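You operate a simulated robot arm through the tools that you are given. There is no shell and no other tool. Be economical: measure what you need, move in short steps, check, and stop when the job is done.

Carry out the task below with a simulated two-armed robot. There is one attempt and no reset: what you move stays moved.

TASK
Take the lid off the steel pot on the top of the check bench and lay it down there.

Only the result counts: the job must be done as asked and must still hold three seconds after the hand-in. Knocking over, shifting, dropping, spilling or breaking anything else fails it. Lids that push on must go on centred and level and be pressed home; caps that screw on are set level and turned clockwise until they are tight.

THE ROBOT
Two 7-joint arms with two-finger parallel grippers on one trunk, on a base that drives. Base frame: it is fixed to the floor where the robot stands at the start and does not move with it; the origin is under the middle of the robot, x ahead of it, y to its left, z up. Units: m, degrees, N and s.
The left shoulder is at the start at [0.05, 0.165, 1.13], the right one opposite. With the tool pointing down near the work surface each hand reaches from about 0.24 to 0.7 m from the robot's upright axis, wherever it stands, measured 20 degrees to its own side. Payload 3.91 kg a hand.
The TCP of each hand is the grasp point between the finger pads, 0.03 m short of the fingertips. In the tool frame z runs along the fingers and y along their closing line. Largest opening 0.11 m; finger width 0.02, thickness 0.01; the body of the gripper, 0.048 by 0.112 m, starts 0.055 m behind the TCP.
Orientation is that of the tool frame in the base frame, as a unit quaternion [x, y, z, w]. With the fingers straight down and closing along the base's y, the tool's x points along the base's -x, its y along +y and its z along -z.

THE INTERFACE
- The arms move only by the tool move_arm. It takes "left_motion", "right_motion" or both (then of equal length, played together; a hand with none holds still); each is one flat list of numbers, 7 for each row, row after row: the turn, a rotation vector about the base's x, y, z in degrees, then the shift along the base's x, y, z in cm, then the opening in per cent of the stroke, from 0 (shut) to 100 (fully open). In form: [ax, ay, az, x, y, z, hand, ax, ay, az, x, y, z, hand, ...]. A call has 1 to 8 rows; each row is the pose to reach, as a shift and turn from the pose commanded when the call began. Each row takes 0.2 s and may step no farther than 0.05 m and 8.6 degrees from the row before; otherwise, or with a gripper value out of range, the whole call is refused. Where a pose cannot be reached the arm comes as near as it can. A force on the tool above 40 N (or 10 N above the force at the start of the call, whichever is more), or a blocked arm, ends the call early, and 0.2 s more pass. Each finger travels about 0.045 m/s and halts on what it meets, pressing with about 36 N; the grip force reading is that of the motor and also rises with nothing between the fingers. The clock runs only during rows and for 0.2 s after the last one: add rows that repeat a pose to give the fingers time. The reply holds the time, the measured pose of the TCP, the force on the tool along the base axes, the opening and the grip force, in the units named above and with some noise, and new pictures: "views" is both (left out), scene, wrist or none (wrist: the cameras of the hands that moved).
- Cameras (640 x 400 px; columns grow to the right, rows downward): "scene" is now at [0.1207, -0.0199, 1.3153]; the picture's right is [-0.20, -0.98, 0.00], its down [-0.44, 0.09, -0.90] and it looks along [0.88, -0.18, -0.44] (base axes); focal length 263 px, centre (320, 200). "left" rides on the left gripper at [0.072, -0.017, -0.103] in its tool frame; the picture's right is [0.23, 0.97, 0.00], its down [-0.76, 0.18, -0.62] and it looks along [-0.61, 0.14, 0.78] (tool axes); focal length 222 px, centre (320, 200). "right" rides on the right gripper at [0.072, 0.017, -0.103] in its tool frame; the picture's right is [-0.23, 0.97, 0.00], its down [-0.76, -0.18, -0.62] and it looks along [-0.61, -0.14, 0.78] (tool axes); focal length 222 px, centre (320, 200). There is no depth. A picture from a camera that has moved, and an enlarged one, comes with that camera's place and axes in the base frame and with its lens.
- lift_body(by): slides the trunk up (or, below 0, down) by that many m; the arms and the scene camera ride with it, the base frame stays. It gives what a move gives, with no picture.
- steer(legs): drives the robot by 1 to 6 legs, each [ahead, left, turn to the left] in m, m and degrees, along the robot's own axes; the way and the turn of a leg run together, so that a leg with both is an arc; at most 1.5 m and 180 degrees a leg. The arms and the cameras ride along, it lands a little off, and it stops where it bumps. It gives what a move gives, and a new picture of the scene camera.
- aim_head(pan, tilt): turns the head with the scene camera to pan (to the left, within 80 degrees either way) and tilt (down, from -29 to 69), counted from straight ahead of the robot. It gives what a move gives, and a new picture of the scene camera.
- enlarge(camera, box): a new picture of the part [left, top, right, bottom] of that camera's present view, enlarged. It takes no simulated time.
- hand_in(): hands the job in; it is judged then, once.

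Work in short steps. Places have to be worked out from the pictures, the camera data and where the tool is seen: move nearer, look again, correct. Check each grasp and each placing, and mend what went wrong. You have 120 turns and 260 pictures in all, those below and enlarged ones among them. Open the grippers and draw the arms clear of the work before you hand the job in, unless the task says otherwise; then end with one line.

The tools are called after ">>>" as a command line: name --argument value ..., lists and objects as JSON in quotes. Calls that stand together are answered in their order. move_arm: Moves the arms, as the interface text tells. Its arguments: {"type":"object","properties":{"left_motion":{"type":"array","items":{"type":"number"}},"right_motion":{"type":"array","items":{"type":"number"}},"views":{"type":"string","enum":["both","scene","wrist","none"]}},"required":[]} The other tools are called the same way: lift_body (by) slides the trunk up or down; steer (legs) drives the base; aim_head (pan, tilt) turns the head that bears the scene camera; enlarge (camera, box) takes an enlarged picture of a part of a camera's view; hand_in () hands the job in.

At the start:

```text
t: 0.0
left_eef_pos: [0.4937, 0.1846, 1.1933]
left_orientation: [-0.002, 1.0, 0.0, 0.0]
left_contact_force: [1.1, 0.8, -0.3]
left_gripper_width: 0.1097
left_finger_force: 0.1
right_eef_pos: [0.359, -0.2115, 1.1344]
right_orientation: [0.001, 1.0, 0.0, 0.001]
right_contact_force: [-0.2, -0.3, 0.2]
right_gripper_width: 0.1101
right_finger_force: 0.0
trunk travel left (down, up): [-0.35, 0.153]
robot x, y, heading: [0.0007, 0.0036, 0.0]
head pan, tilt: [-11.4, 26.4]
```

scene: 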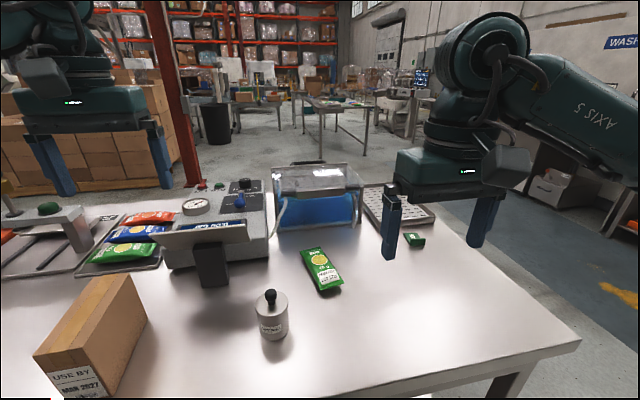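
right: 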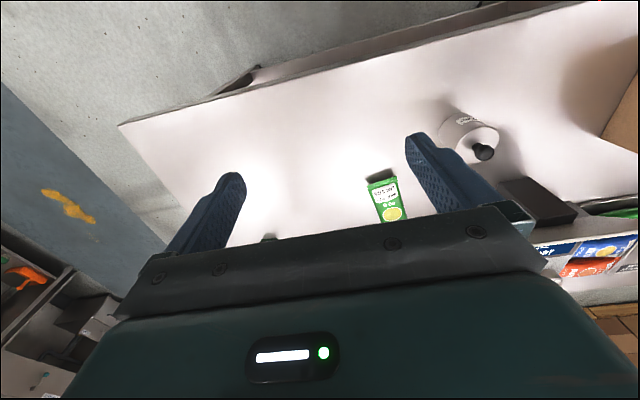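
left: 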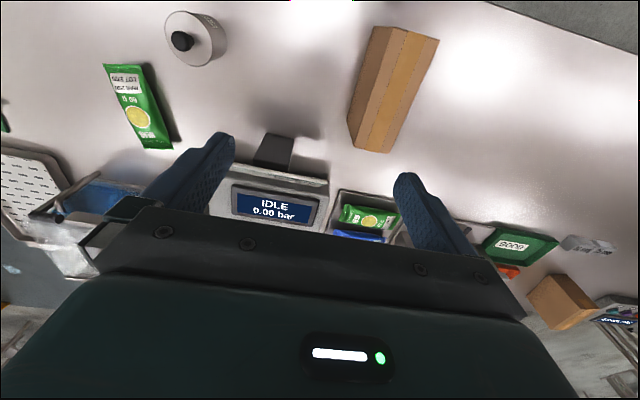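

The cylinder with the black knob near (271,313) could be a steel pot, or it could be a weight. I'll enlarge it before deciding.

>>> enlarge --camera "scene" --box '[220, 270, 320, 350]'

>>> enlarge --camera "left" --box '[130, 0, 250, 80]'

>>> aim_head --pan 45 --tilt 30

```text
5.00 times, centred on (270, 310) of scene
camera zoom: at [0.1207, -0.0199, 1.3153], right [-0.2, -0.98, 0.0], down [-0.44, 0.09, -0.9], along [0.88, -0.18, -0.44], focal length 1313 px, centre (570, -350)
```

zoom: 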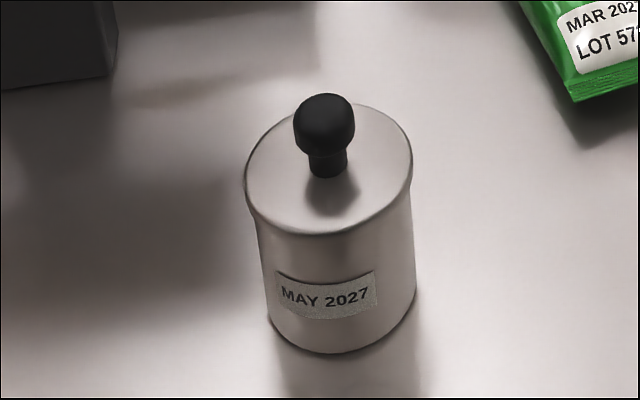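

```text
5.00 times, centred on (190, 40) of left
camera zoom: at [0.4215, 0.1669, 1.2957], right [-0.23, 0.97, 0.0], down [0.76, 0.18, 0.62], along [0.61, 0.14, -0.78], focal length 1111 px, centre (970, 1000)
```

zoom: 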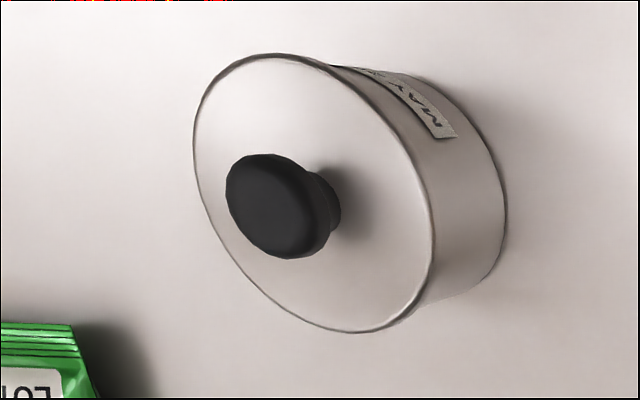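

```text
t: 1.3
left_eef_pos: [0.4955, 0.1842, 1.1929]
left_orientation: [-0.001, 1.0, 0.0, 0.0]
left_contact_force: [0.1, 0.1, 0.2]
left_gripper_width: 0.1099
left_finger_force: 0.0
right_eef_pos: [0.3581, -0.213, 1.1343]
right_orientation: [0.0, 1.0, 0.001, 0.0]
right_contact_force: [0.0, -0.2, -0.2]
right_gripper_width: 0.1101
right_finger_force: 0.1
trunk travel left (down, up): [-0.35, 0.153]
robot x, y, heading: [0.0012, -0.0006, 0.1]
head pan, tilt: [45.0, 30.0]
camera scene: at [0.0948, 0.0622, 1.3096], right [0.71, -0.71, 0.0], down [-0.35, -0.35, -0.87], along [0.61, 0.61, -0.5], focal length 263 px, centre (320, 200)
```

scene: 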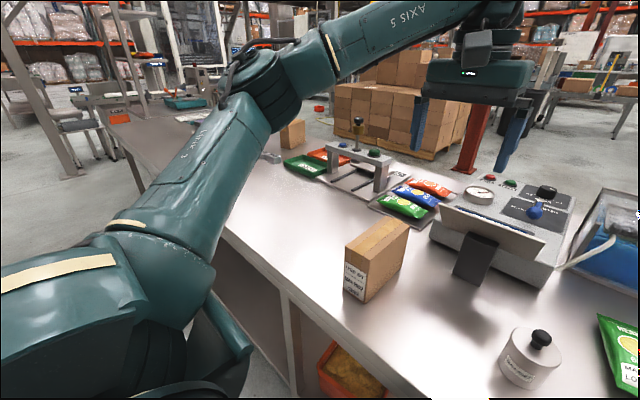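

This is a lidded steel pot, about 6 cm wide, standing near (0.479, 0.0). Its lid top is at about z 0.93 and the knob top at about 0.96. I'll bring the right hand above it and shift the left hand aside.

>>> move_arm --right_motion '[0, 0, 0, 2, 3.5, 0, 100, 0, 0, 0, 4, 7, -1, 100, 0, 0, 0, 6, 10.5, -2, 100, 0, 0, 0, 8, 14, -4, 100, 0, 0, 0, 10, 17.5, -5, 100, 0, 0, 0, 12, 21.3, -6.5, 100, 0, 0, 0, 12, 21.3, -6.5, 100]' --left_motion '[0, 0, 0, 0, 3, 0, 100, 0, 0, 0, 0, 6, 0, 100, 0, 0, 0, 0, 9, 0, 100, 0, 0, 0, 0, 12, 0, 100, 0, 0, 0, 0, 12, 0, 100, 0, 0, 0, 0, 12, 0, 100, 0, 0, 0, 0, 12, 0, 100]' --views "none"

>>> aim_head --pan 0 --tilt 40

>>> enlarge --camera "right" --box '[0, 0, 640, 400]'

```text
t: 2.9
left_eef_pos: [0.4938, 0.3045, 1.1952]
left_orientation: [-0.002, 1.0, 0.0, 0.0]
left_contact_force: [0.8, -0.5, -1.4]
left_gripper_width: 0.1103
left_finger_force: 0.0
right_eef_pos: [0.4771, 0.0018, 1.0702]
right_orientation: [-0.001, 1.0, 0.0, 0.001]
right_contact_force: [-0.7, -0.3, 0.0]
right_gripper_width: 0.1101
right_finger_force: 0.0
trunk travel left (down, up): [-0.35, 0.153]
robot x, y, heading: [0.0027, -0.0015, 0.0]
head pan, tilt: [45.0, 30.0]
```

```text
t: 4.0
left_eef_pos: [0.4943, 0.305, 1.1944]
left_orientation: [-0.001, 1.0, 0.0, 0.001]
left_contact_force: [0.5, -0.4, 0.2]
left_gripper_width: 0.1101
left_finger_force: 0.0
right_eef_pos: [0.4776, 0.0014, 1.0683]
right_orientation: [0.0, 1.0, 0.0, 0.0]
right_contact_force: [0.3, -0.1, 0.8]
right_gripper_width: 0.1101
right_finger_force: 0.1
trunk travel left (down, up): [-0.35, 0.153]
robot x, y, heading: [0.0006, -0.0024, 0.2]
head pan, tilt: [0.0, 40.0]
camera scene: at [0.1158, -0.0016, 1.2942], right [0.0, -1.0, 0.0], down [-0.64, 0.0, -0.77], along [0.77, 0.0, -0.64], focal length 263 px, centre (320, 200)
```

scene: 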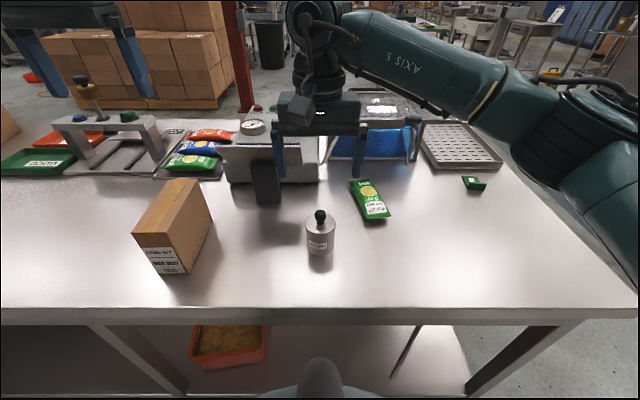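

```text
1.00 times, centred on (320, 200) of right
camera zoom: at [0.4056, 0.0185, 1.1718], right [0.23, 0.97, 0.0], down [0.76, -0.18, 0.62], along [0.61, -0.14, -0.78], focal length 222 px, centre (320, 200)
```

zoom: 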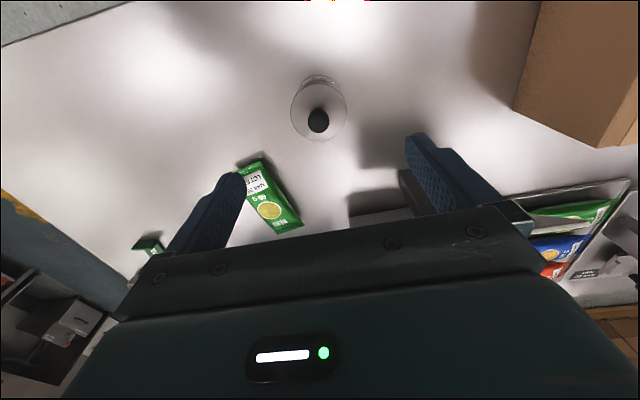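

The wrist view puts the knob at about (0.479, 0.001), almost directly under the hand. I'll lower to z≈0.985 and check the finger height.

>>> move_arm --right_motion '[0, 0, 0, 0.1, 0, -3, 100, 0, 0, 0, 0.2, 0, -6, 100, 0, 0, 0, 0.2, 0, -8.4, 100, 0, 0, 0, 0.2, 0, -8.4, 100]' --views "wrist"

>>> enlarge --camera "scene" --box '[240, 140, 400, 260]'

```text
t: 5.0
left_eef_pos: [0.4938, 0.3061, 1.1947]
left_orientation: [-0.001, 1.0, 0.0, 0.0]
left_contact_force: [-0.2, -0.5, 0.5]
left_gripper_width: 0.1101
left_finger_force: 0.0
right_eef_pos: [0.4795, 0.0004, 0.9845]
right_orientation: [-0.001, 1.0, 0.0, 0.0]
right_contact_force: [0.0, 0.1, 0.3]
right_gripper_width: 0.1099
right_finger_force: 0.0
trunk travel left (down, up): [-0.35, 0.153]
robot x, y, heading: [0.0021, 0.0011, 0.2]
head pan, tilt: [0.0, 40.0]
camera right: at [0.4087, 0.0169, 1.0877], right [0.23, 0.97, 0.0], down [0.76, -0.18, 0.62], along [0.61, -0.14, -0.78], focal length 222 px, centre (320, 200)
```

right: 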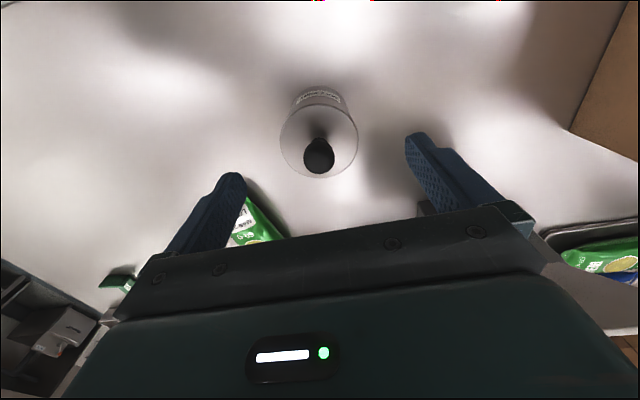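

```text
3.33 times, centred on (320, 200) of scene
camera zoom: at [0.1158, -0.0017, 1.2942], right [0.0, -1.0, 0.0], down [-0.64, 0.0, -0.77], along [0.77, 0.0, -0.64], focal length 876 px, centre (320, 200)
```

zoom: 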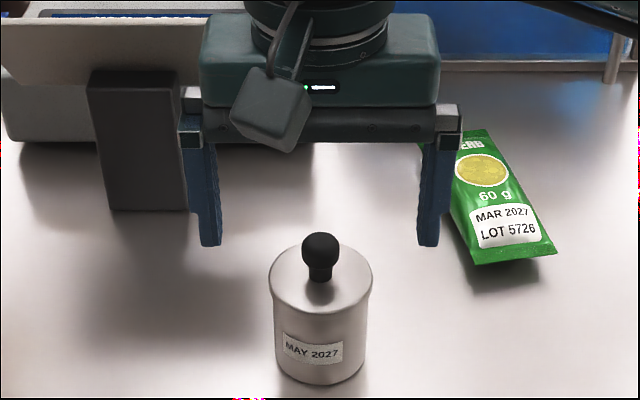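

The hand is centred on the knob with the fingertips still above the lid. I'll lower another 1.7 cm and check the gap.

>>> move_arm --right_motion '[0, 0, 0, 0, 0, -1, 100, 0, 0, 0, 0, 0, -1.7, 100, 0, 0, 0, 0, 0, -1.7, 60]' --views "wrist"

>>> enlarge --camera "scene" --box '[260, 170, 380, 245]'

```text
t: 5.8
left_eef_pos: [0.4944, 0.3057, 1.195]
left_orientation: [-0.001, 1.0, 0.001, 0.0]
left_contact_force: [-0.3, -0.1, -0.7]
left_gripper_width: 0.1098
left_finger_force: 0.0
right_eef_pos: [0.4808, 0.0001, 0.9684]
right_orientation: [0.0, 1.0, 0.0, 0.0]
right_contact_force: [0.1, -0.7, -0.1]
right_gripper_width: 0.0753
right_finger_force: 0.1
trunk travel left (down, up): [-0.35, 0.153]
robot x, y, heading: [0.0043, -0.0014, 0.1]
head pan, tilt: [0.0, 40.0]
camera right: at [0.4088, 0.0164, 1.0701], right [0.23, 0.97, 0.0], down [0.76, -0.18, 0.62], along [0.61, -0.14, -0.78], focal length 222 px, centre (320, 200)
```

right: 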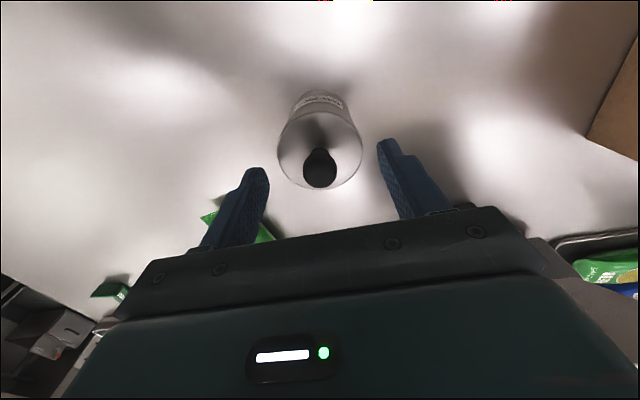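

```text
5.33 times, centred on (320, 208) of scene
camera zoom: at [0.1158, -0.0017, 1.2942], right [0.0, -1.0, 0.0], down [-0.64, 0.0, -0.77], along [0.77, 0.0, -0.64], focal length 1401 px, centre (320, 160)
```

zoom: 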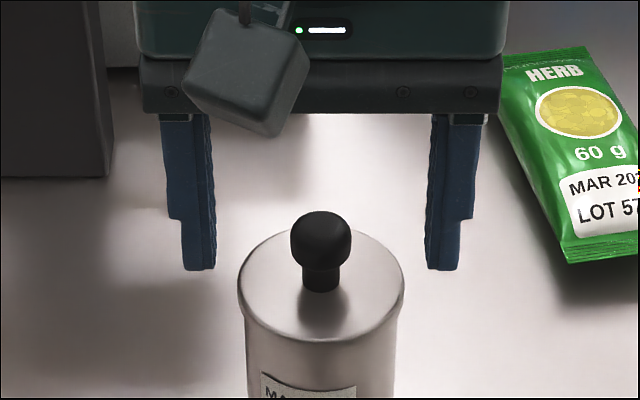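

The tips are level with the underside of the knob cap, about 9 mm above the lid. I'll lower 5 mm more and close on the knob.

>>> move_arm --right_motion '[0, 0, 0, 0, 0, -0.5, 60, 0, 0, 0, 0, 0, -0.5, 40, 0, 0, 0, 0, 0, -0.5, 20, 0, 0, 0, 0, 0, -0.5, 0, 0, 0, 0, 0, 0, -0.5, 0, 0, 0, 0, 0, 0, -0.5, 0, 0, 0, 0, 0, 0, -0.5, 0]' --views "wrist"

>>> enlarge --camera "scene" --box '[260, 170, 380, 245]'

```text
t: 7.4
left_eef_pos: [0.4944, 0.3052, 1.1939]
left_orientation: [0.0, 1.0, 0.0, 0.0]
left_contact_force: [-0.6, -0.3, -0.8]
left_gripper_width: 0.11
left_finger_force: 0.0
right_eef_pos: [0.4812, 0.0007, 0.9637]
right_orientation: [0.0, 1.0, 0.0, 0.0]
right_contact_force: [0.4, 0.2, -0.4]
right_gripper_width: 0.0198
right_finger_force: 36.2
trunk travel left (down, up): [-0.35, 0.153]
robot x, y, heading: [0.0013, 0.0003, 0.2]
head pan, tilt: [0.0, 40.0]
camera right: at [0.4086, 0.0173, 1.066], right [0.23, 0.97, 0.0], down [0.76, -0.18, 0.62], along [0.61, -0.14, -0.78], focal length 222 px, centre (320, 200)
```

right: 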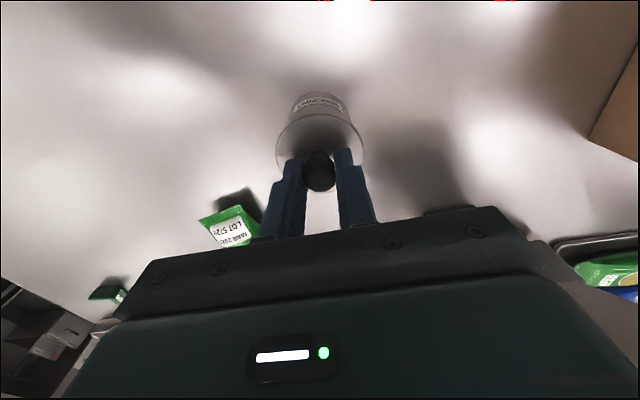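

```text
5.33 times, centred on (320, 208) of scene
camera zoom: at [0.1158, -0.0017, 1.2942], right [0.0, -1.0, 0.0], down [-0.64, 0.0, -0.77], along [0.77, 0.0, -0.64], focal length 1401 px, centre (320, 160)
```

zoom: 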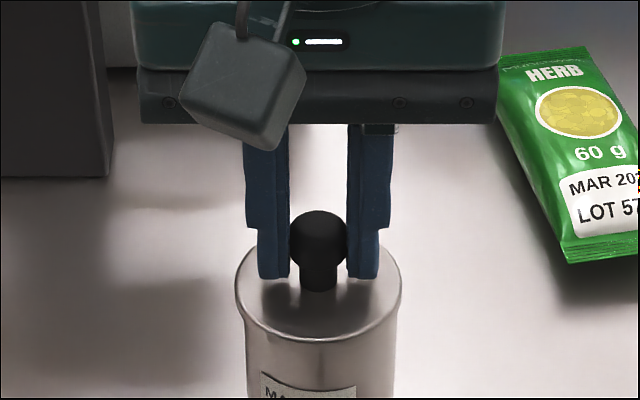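

The knob is gripped with a 20 mm opening. I'll lift slowly by 1.5 cm and check whether the lid separates or the pot comes up with it.

>>> move_arm --right_motion '[0, 0, 0, 0, 0, 0.3, 0, 0, 0, 0, 0, 0, 0.6, 0, 0, 0, 0, 0, 0, 0.9, 0, 0, 0, 0, 0, 0, 1.2, 0, 0, 0, 0, 0, 0, 1.5, 0]' --views "none"

>>> enlarge --camera "scene" --box '[260, 170, 388, 250]'

```text
t: 8.6
left_eef_pos: [0.4952, 0.3045, 1.1944]
left_orientation: [0.0, 1.0, 0.0, 0.0]
left_contact_force: [0.5, 0.6, 0.6]
left_gripper_width: 0.11
left_finger_force: 0.1
right_eef_pos: [0.4812, 0.0007, 0.9775]
right_orientation: [0.0, 1.0, 0.0, 0.001]
right_contact_force: [-1.0, -0.7, -0.5]
right_gripper_width: 0.02
right_finger_force: 36.8
trunk travel left (down, up): [-0.35, 0.153]
robot x, y, heading: [0.0009, -0.0027, 0.1]
head pan, tilt: [0.0, 40.0]
```

```text
5.00 times, centred on (324, 210) of scene
camera zoom: at [0.1158, -0.0017, 1.2942], right [0.0, -1.0, 0.0], down [-0.64, 0.0, -0.77], along [0.77, 0.0, -0.64], focal length 1313 px, centre (300, 150)
```

zoom: 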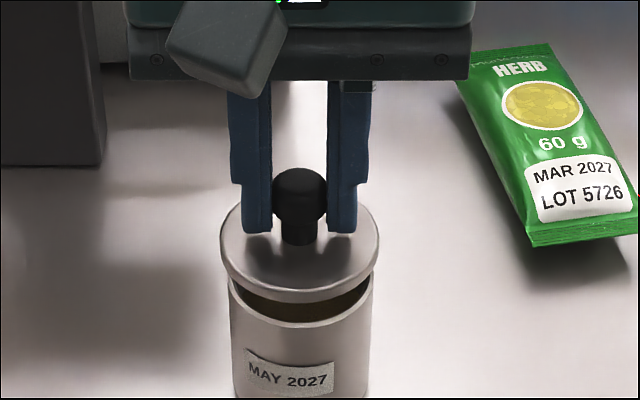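

The lid came off cleanly and the pot stayed put. I'll lift higher and carry it to clear bench at about (0.45, -0.16).

>>> move_arm --right_motion '[0, 0, 0, 0, 0, 2.5, 0, 0, 0, 0, 0, 0, 5, 0, 0, 0, 0, -0.7, -3, 5, 0, 0, 0, 0, -1.5, -7, 5, 0, 0, 0, 0, -2.2, -11, 5, 0, 0, 0, 0, -3, -14, 5, 0, 0, 0, 0, -3, -16, 5, 0, 0, 0, 0, -3, -16, 5, 0]' --views "scene"

>>> move_arm --right_motion '[0, 0, 0, 0, 0, -3, 0, 0, 0, 0, 0, 0, -6, 0, 0, 0, 0, 0, 0, -9, 0, 0, 0, 0, 0, 0, -10.5, 0, 0, 0, 0, 0, 0, -10.5, 0]' --views "none"

>>> enlarge --camera "scene" --box '[300, 180, 460, 280]'

```text
t: 10.4
left_eef_pos: [0.4942, 0.3058, 1.1945]
left_orientation: [-0.001, 1.0, -0.001, 0.0]
left_contact_force: [0.0, 0.8, -0.1]
left_gripper_width: 0.11
left_finger_force: 0.0
right_eef_pos: [0.4484, -0.1571, 1.0274]
right_orientation: [0.0, 1.0, 0.0, 0.0]
right_contact_force: [-0.5, 0.0, 0.1]
right_gripper_width: 0.0198
right_finger_force: 36.3
trunk travel left (down, up): [-0.35, 0.153]
robot x, y, heading: [-0.0002, 0.0019, 0.1]
head pan, tilt: [0.0, 40.0]
camera scene: at [0.1158, -0.0016, 1.2942], right [0.0, -1.0, 0.0], down [-0.64, 0.0, -0.77], along [0.77, 0.0, -0.64], focal length 263 px, centre (320, 200)
```

scene: 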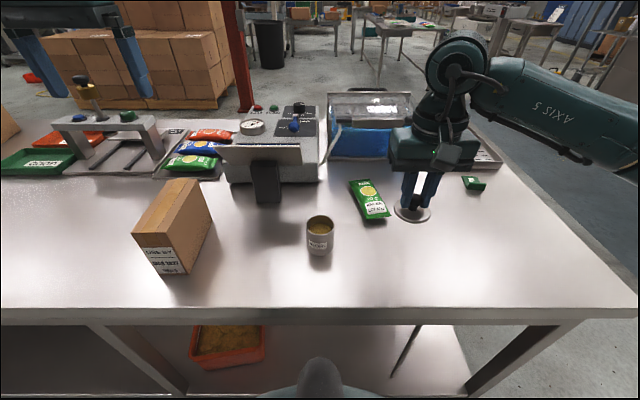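

```text
t: 11.6
left_eef_pos: [0.4944, 0.3059, 1.1936]
left_orientation: [-0.001, 1.0, 0.0, 0.0]
left_contact_force: [0.8, 0.2, 0.4]
left_gripper_width: 0.1102
left_finger_force: 0.1
right_eef_pos: [0.4508, -0.1576, 0.9237]
right_orientation: [0.001, 1.0, 0.0, -0.001]
right_contact_force: [0.0, -0.1, -0.1]
right_gripper_width: 0.0199
right_finger_force: 35.8
trunk travel left (down, up): [-0.35, 0.153]
robot x, y, heading: [-0.002, 0.001, 0.2]
head pan, tilt: [0.0, 40.0]
```

```text
4.00 times, centred on (380, 230) of scene
camera zoom: at [0.1158, -0.0017, 1.2942], right [0.0, -1.0, 0.0], down [-0.64, 0.0, -0.77], along [0.77, 0.0, -0.64], focal length 1051 px, centre (80, 80)
```

zoom: 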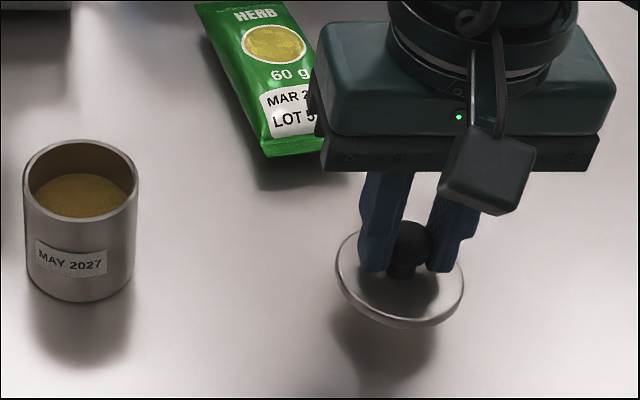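

The lid hovers over clear bench, with the packet well away. I'll lower it gently.

>>> move_arm --right_motion '[0, 0, 0, 0, 0, -0.6, 0, 0, 0, 0, 0, 0, -1.2, 0, 0, 0, 0, 0, 0, -1.6, 0, 0, 0, 0, 0, 0, -1.6, 0]' --views "none"

>>> enlarge --camera "scene" --box '[350, 200, 446, 260]'

```text
t: 12.6
left_eef_pos: [0.4944, 0.3059, 1.195]
left_orientation: [0.0, 1.0, 0.001, 0.0]
left_contact_force: [0.0, -0.2, -0.6]
left_gripper_width: 0.1099
left_finger_force: 0.1
right_eef_pos: [0.4507, -0.1594, 0.9077]
right_orientation: [0.0, 1.0, 0.0, 0.0]
right_contact_force: [0.3, 0.4, 0.0]
right_gripper_width: 0.0197
right_finger_force: 36.5
trunk travel left (down, up): [-0.35, 0.153]
robot x, y, heading: [0.0016, -0.0011, 0.2]
head pan, tilt: [0.0, 40.0]
```

```text
6.67 times, centred on (398, 230) of scene
camera zoom: at [0.1158, -0.0017, 1.2942], right [0.0, -1.0, 0.0], down [-0.64, 0.0, -0.77], along [0.77, 0.0, -0.64], focal length 1751 px, centre (-200, 0)
```

zoom: 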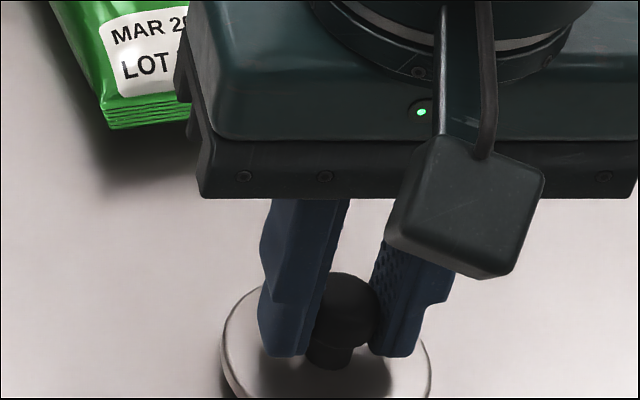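

There's no contact yet at z 0.9077. I'll continue in small steps, watching the force.

>>> move_arm --right_motion '[0, 0, 0, 0, 0, -0.2, 0, 0, 0, 0, 0, 0, -0.4, 0, 0, 0, 0, 0, 0, -0.4, 0]' --views "none"

>>> enlarge --camera "scene" --box '[350, 220, 446, 280]'

```text
t: 13.4
left_eef_pos: [0.4941, 0.3061, 1.1946]
left_orientation: [-0.001, 1.0, 0.0, 0.001]
left_contact_force: [0.3, -0.4, 0.4]
left_gripper_width: 0.11
left_finger_force: 0.0
right_eef_pos: [0.4514, -0.1595, 0.9048]
right_orientation: [0.0, 1.0, 0.001, 0.003]
right_contact_force: [0.6, -1.5, 13.2]
right_gripper_width: 0.0198
right_finger_force: 36.6
trunk travel left (down, up): [-0.35, 0.153]
robot x, y, heading: [-0.0007, 0.0036, 0.0]
head pan, tilt: [0.0, 40.0]
```

```text
6.67 times, centred on (398, 250) of scene
camera zoom: at [0.1149, -0.0015, 1.2945], right [0.0, -1.0, 0.0], down [-0.64, 0.0, -0.77], along [0.77, 0.0, -0.64], focal length 1751 px, centre (-200, -133)
```

zoom: 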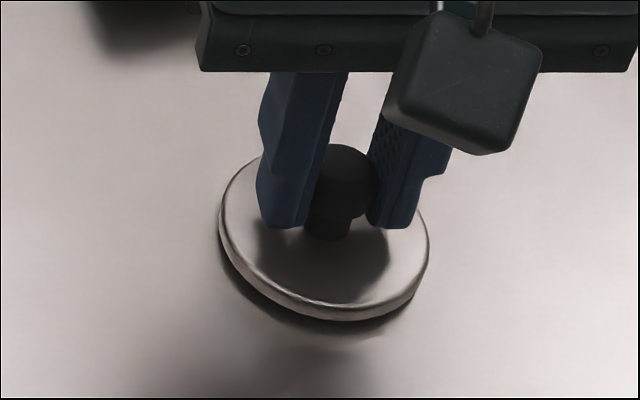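

The force is 13 N upward, so the lid is on the bench. I'll ease up 1 mm and open partway.

>>> move_arm --right_motion '[0, 0, 0, 0, 0, 0.1, 0, 0, 0, 0, 0, 0, 0.1, 25, 0, 0, 0, 0, 0, 0.1, 50, 0, 0, 0, 0, 0, 0.1, 60, 0, 0, 0, 0, 0, 0.1, 60]' --views "none"

>>> enlarge --camera "scene" --box '[350, 220, 446, 280]'

```text
t: 14.6
left_eef_pos: [0.4949, 0.3049, 1.1939]
left_orientation: [-0.001, 1.0, 0.0, 0.0]
left_contact_force: [0.4, -0.1, -0.7]
left_gripper_width: 0.11
left_finger_force: 0.1
right_eef_pos: [0.4503, -0.1585, 0.9042]
right_orientation: [0.0, 1.0, 0.0, 0.0]
right_contact_force: [0.7, -0.1, 0.3]
right_gripper_width: 0.066
right_finger_force: 0.0
trunk travel left (down, up): [-0.35, 0.153]
robot x, y, heading: [-0.0003, 0.0015, -0.2]
head pan, tilt: [0.0, 40.0]
```

```text
6.67 times, centred on (398, 250) of scene
camera zoom: at [0.1158, -0.0017, 1.2942], right [0.0, -1.0, 0.0], down [-0.64, 0.0, -0.77], along [0.77, 0.0, -0.64], focal length 1751 px, centre (-200, -133)
```

zoom: 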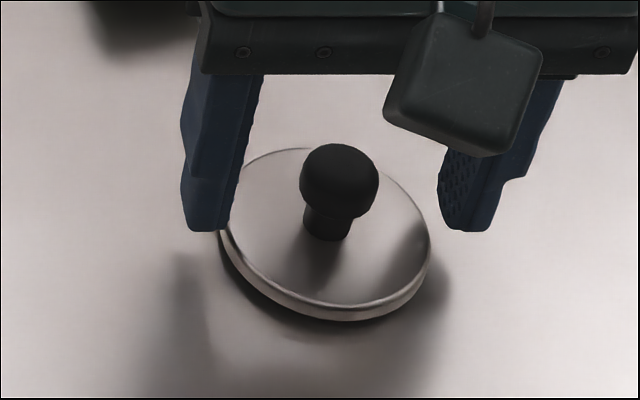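

The lid lies level and released. I'll raise the hand straight up, pull it back to the right, and check.

>>> move_arm --right_motion '[0, 0, 0, 0, 0, 4, 60, 0, 0, 0, 0, 0, 8, 60, 0, 0, 0, 0, 0, 12, 60, 0, 0, 0, 0, 0, 16, 60, 0, 0, 0, -3, -3, 18, 60, 0, 0, 0, -6, -6, 20, 60, 0, 0, 0, -8, -9, 20, 60, 0, 0, 0, -8, -9, 20, 60]' --views "scene"

>>> enlarge --camera "scene" --box '[280, 170, 440, 270]'

```text
t: 16.4
left_eef_pos: [0.494, 0.3059, 1.1944]
left_orientation: [-0.001, 1.0, 0.0, 0.0]
left_contact_force: [-0.6, 0.2, 0.4]
left_gripper_width: 0.1099
left_finger_force: 0.0
right_eef_pos: [0.3736, -0.2491, 1.1024]
right_orientation: [-0.001, 1.0, 0.0, 0.0]
right_contact_force: [0.0, -0.4, -0.7]
right_gripper_width: 0.0658
right_finger_force: 0.0
trunk travel left (down, up): [-0.35, 0.153]
robot x, y, heading: [0.0009, 0.0034, 0.1]
head pan, tilt: [0.0, 40.0]
camera scene: at [0.116, -0.0013, 1.2942], right [0.0, -1.0, 0.0], down [-0.64, 0.0, -0.77], along [0.77, 0.0, -0.64], focal length 263 px, centre (320, 200)
```

scene: 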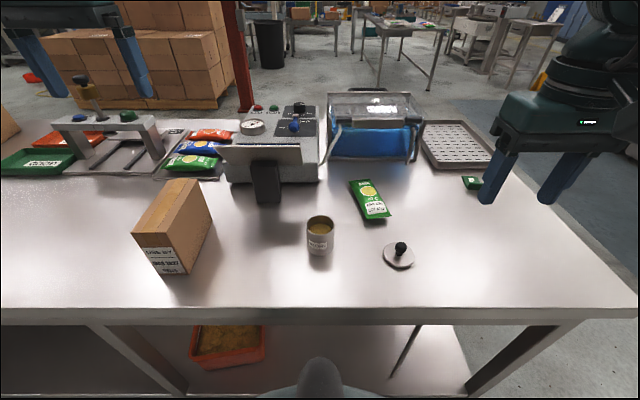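

```text
4.00 times, centred on (360, 220) of scene
camera zoom: at [0.116, -0.0013, 1.2942], right [0.0, -1.0, 0.0], down [-0.64, 0.0, -0.77], along [0.77, 0.0, -0.64], focal length 1051 px, centre (160, 120)
```

zoom: 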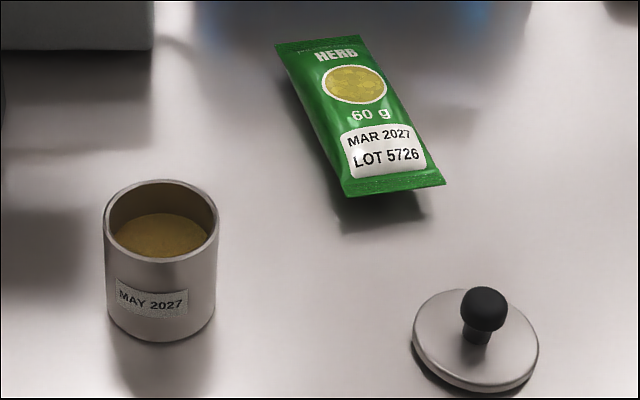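

The lid rests flat on the bench, the pot stands where it was with its contents in it, and nothing else has moved. I'll hand in.

>>> hand_in

```text
The job is handed in.
```

The lid is off the steel pot and lies flat, knob up, on the check bench to the right of the pot; the last pictures showed nothing else moved or spilled.
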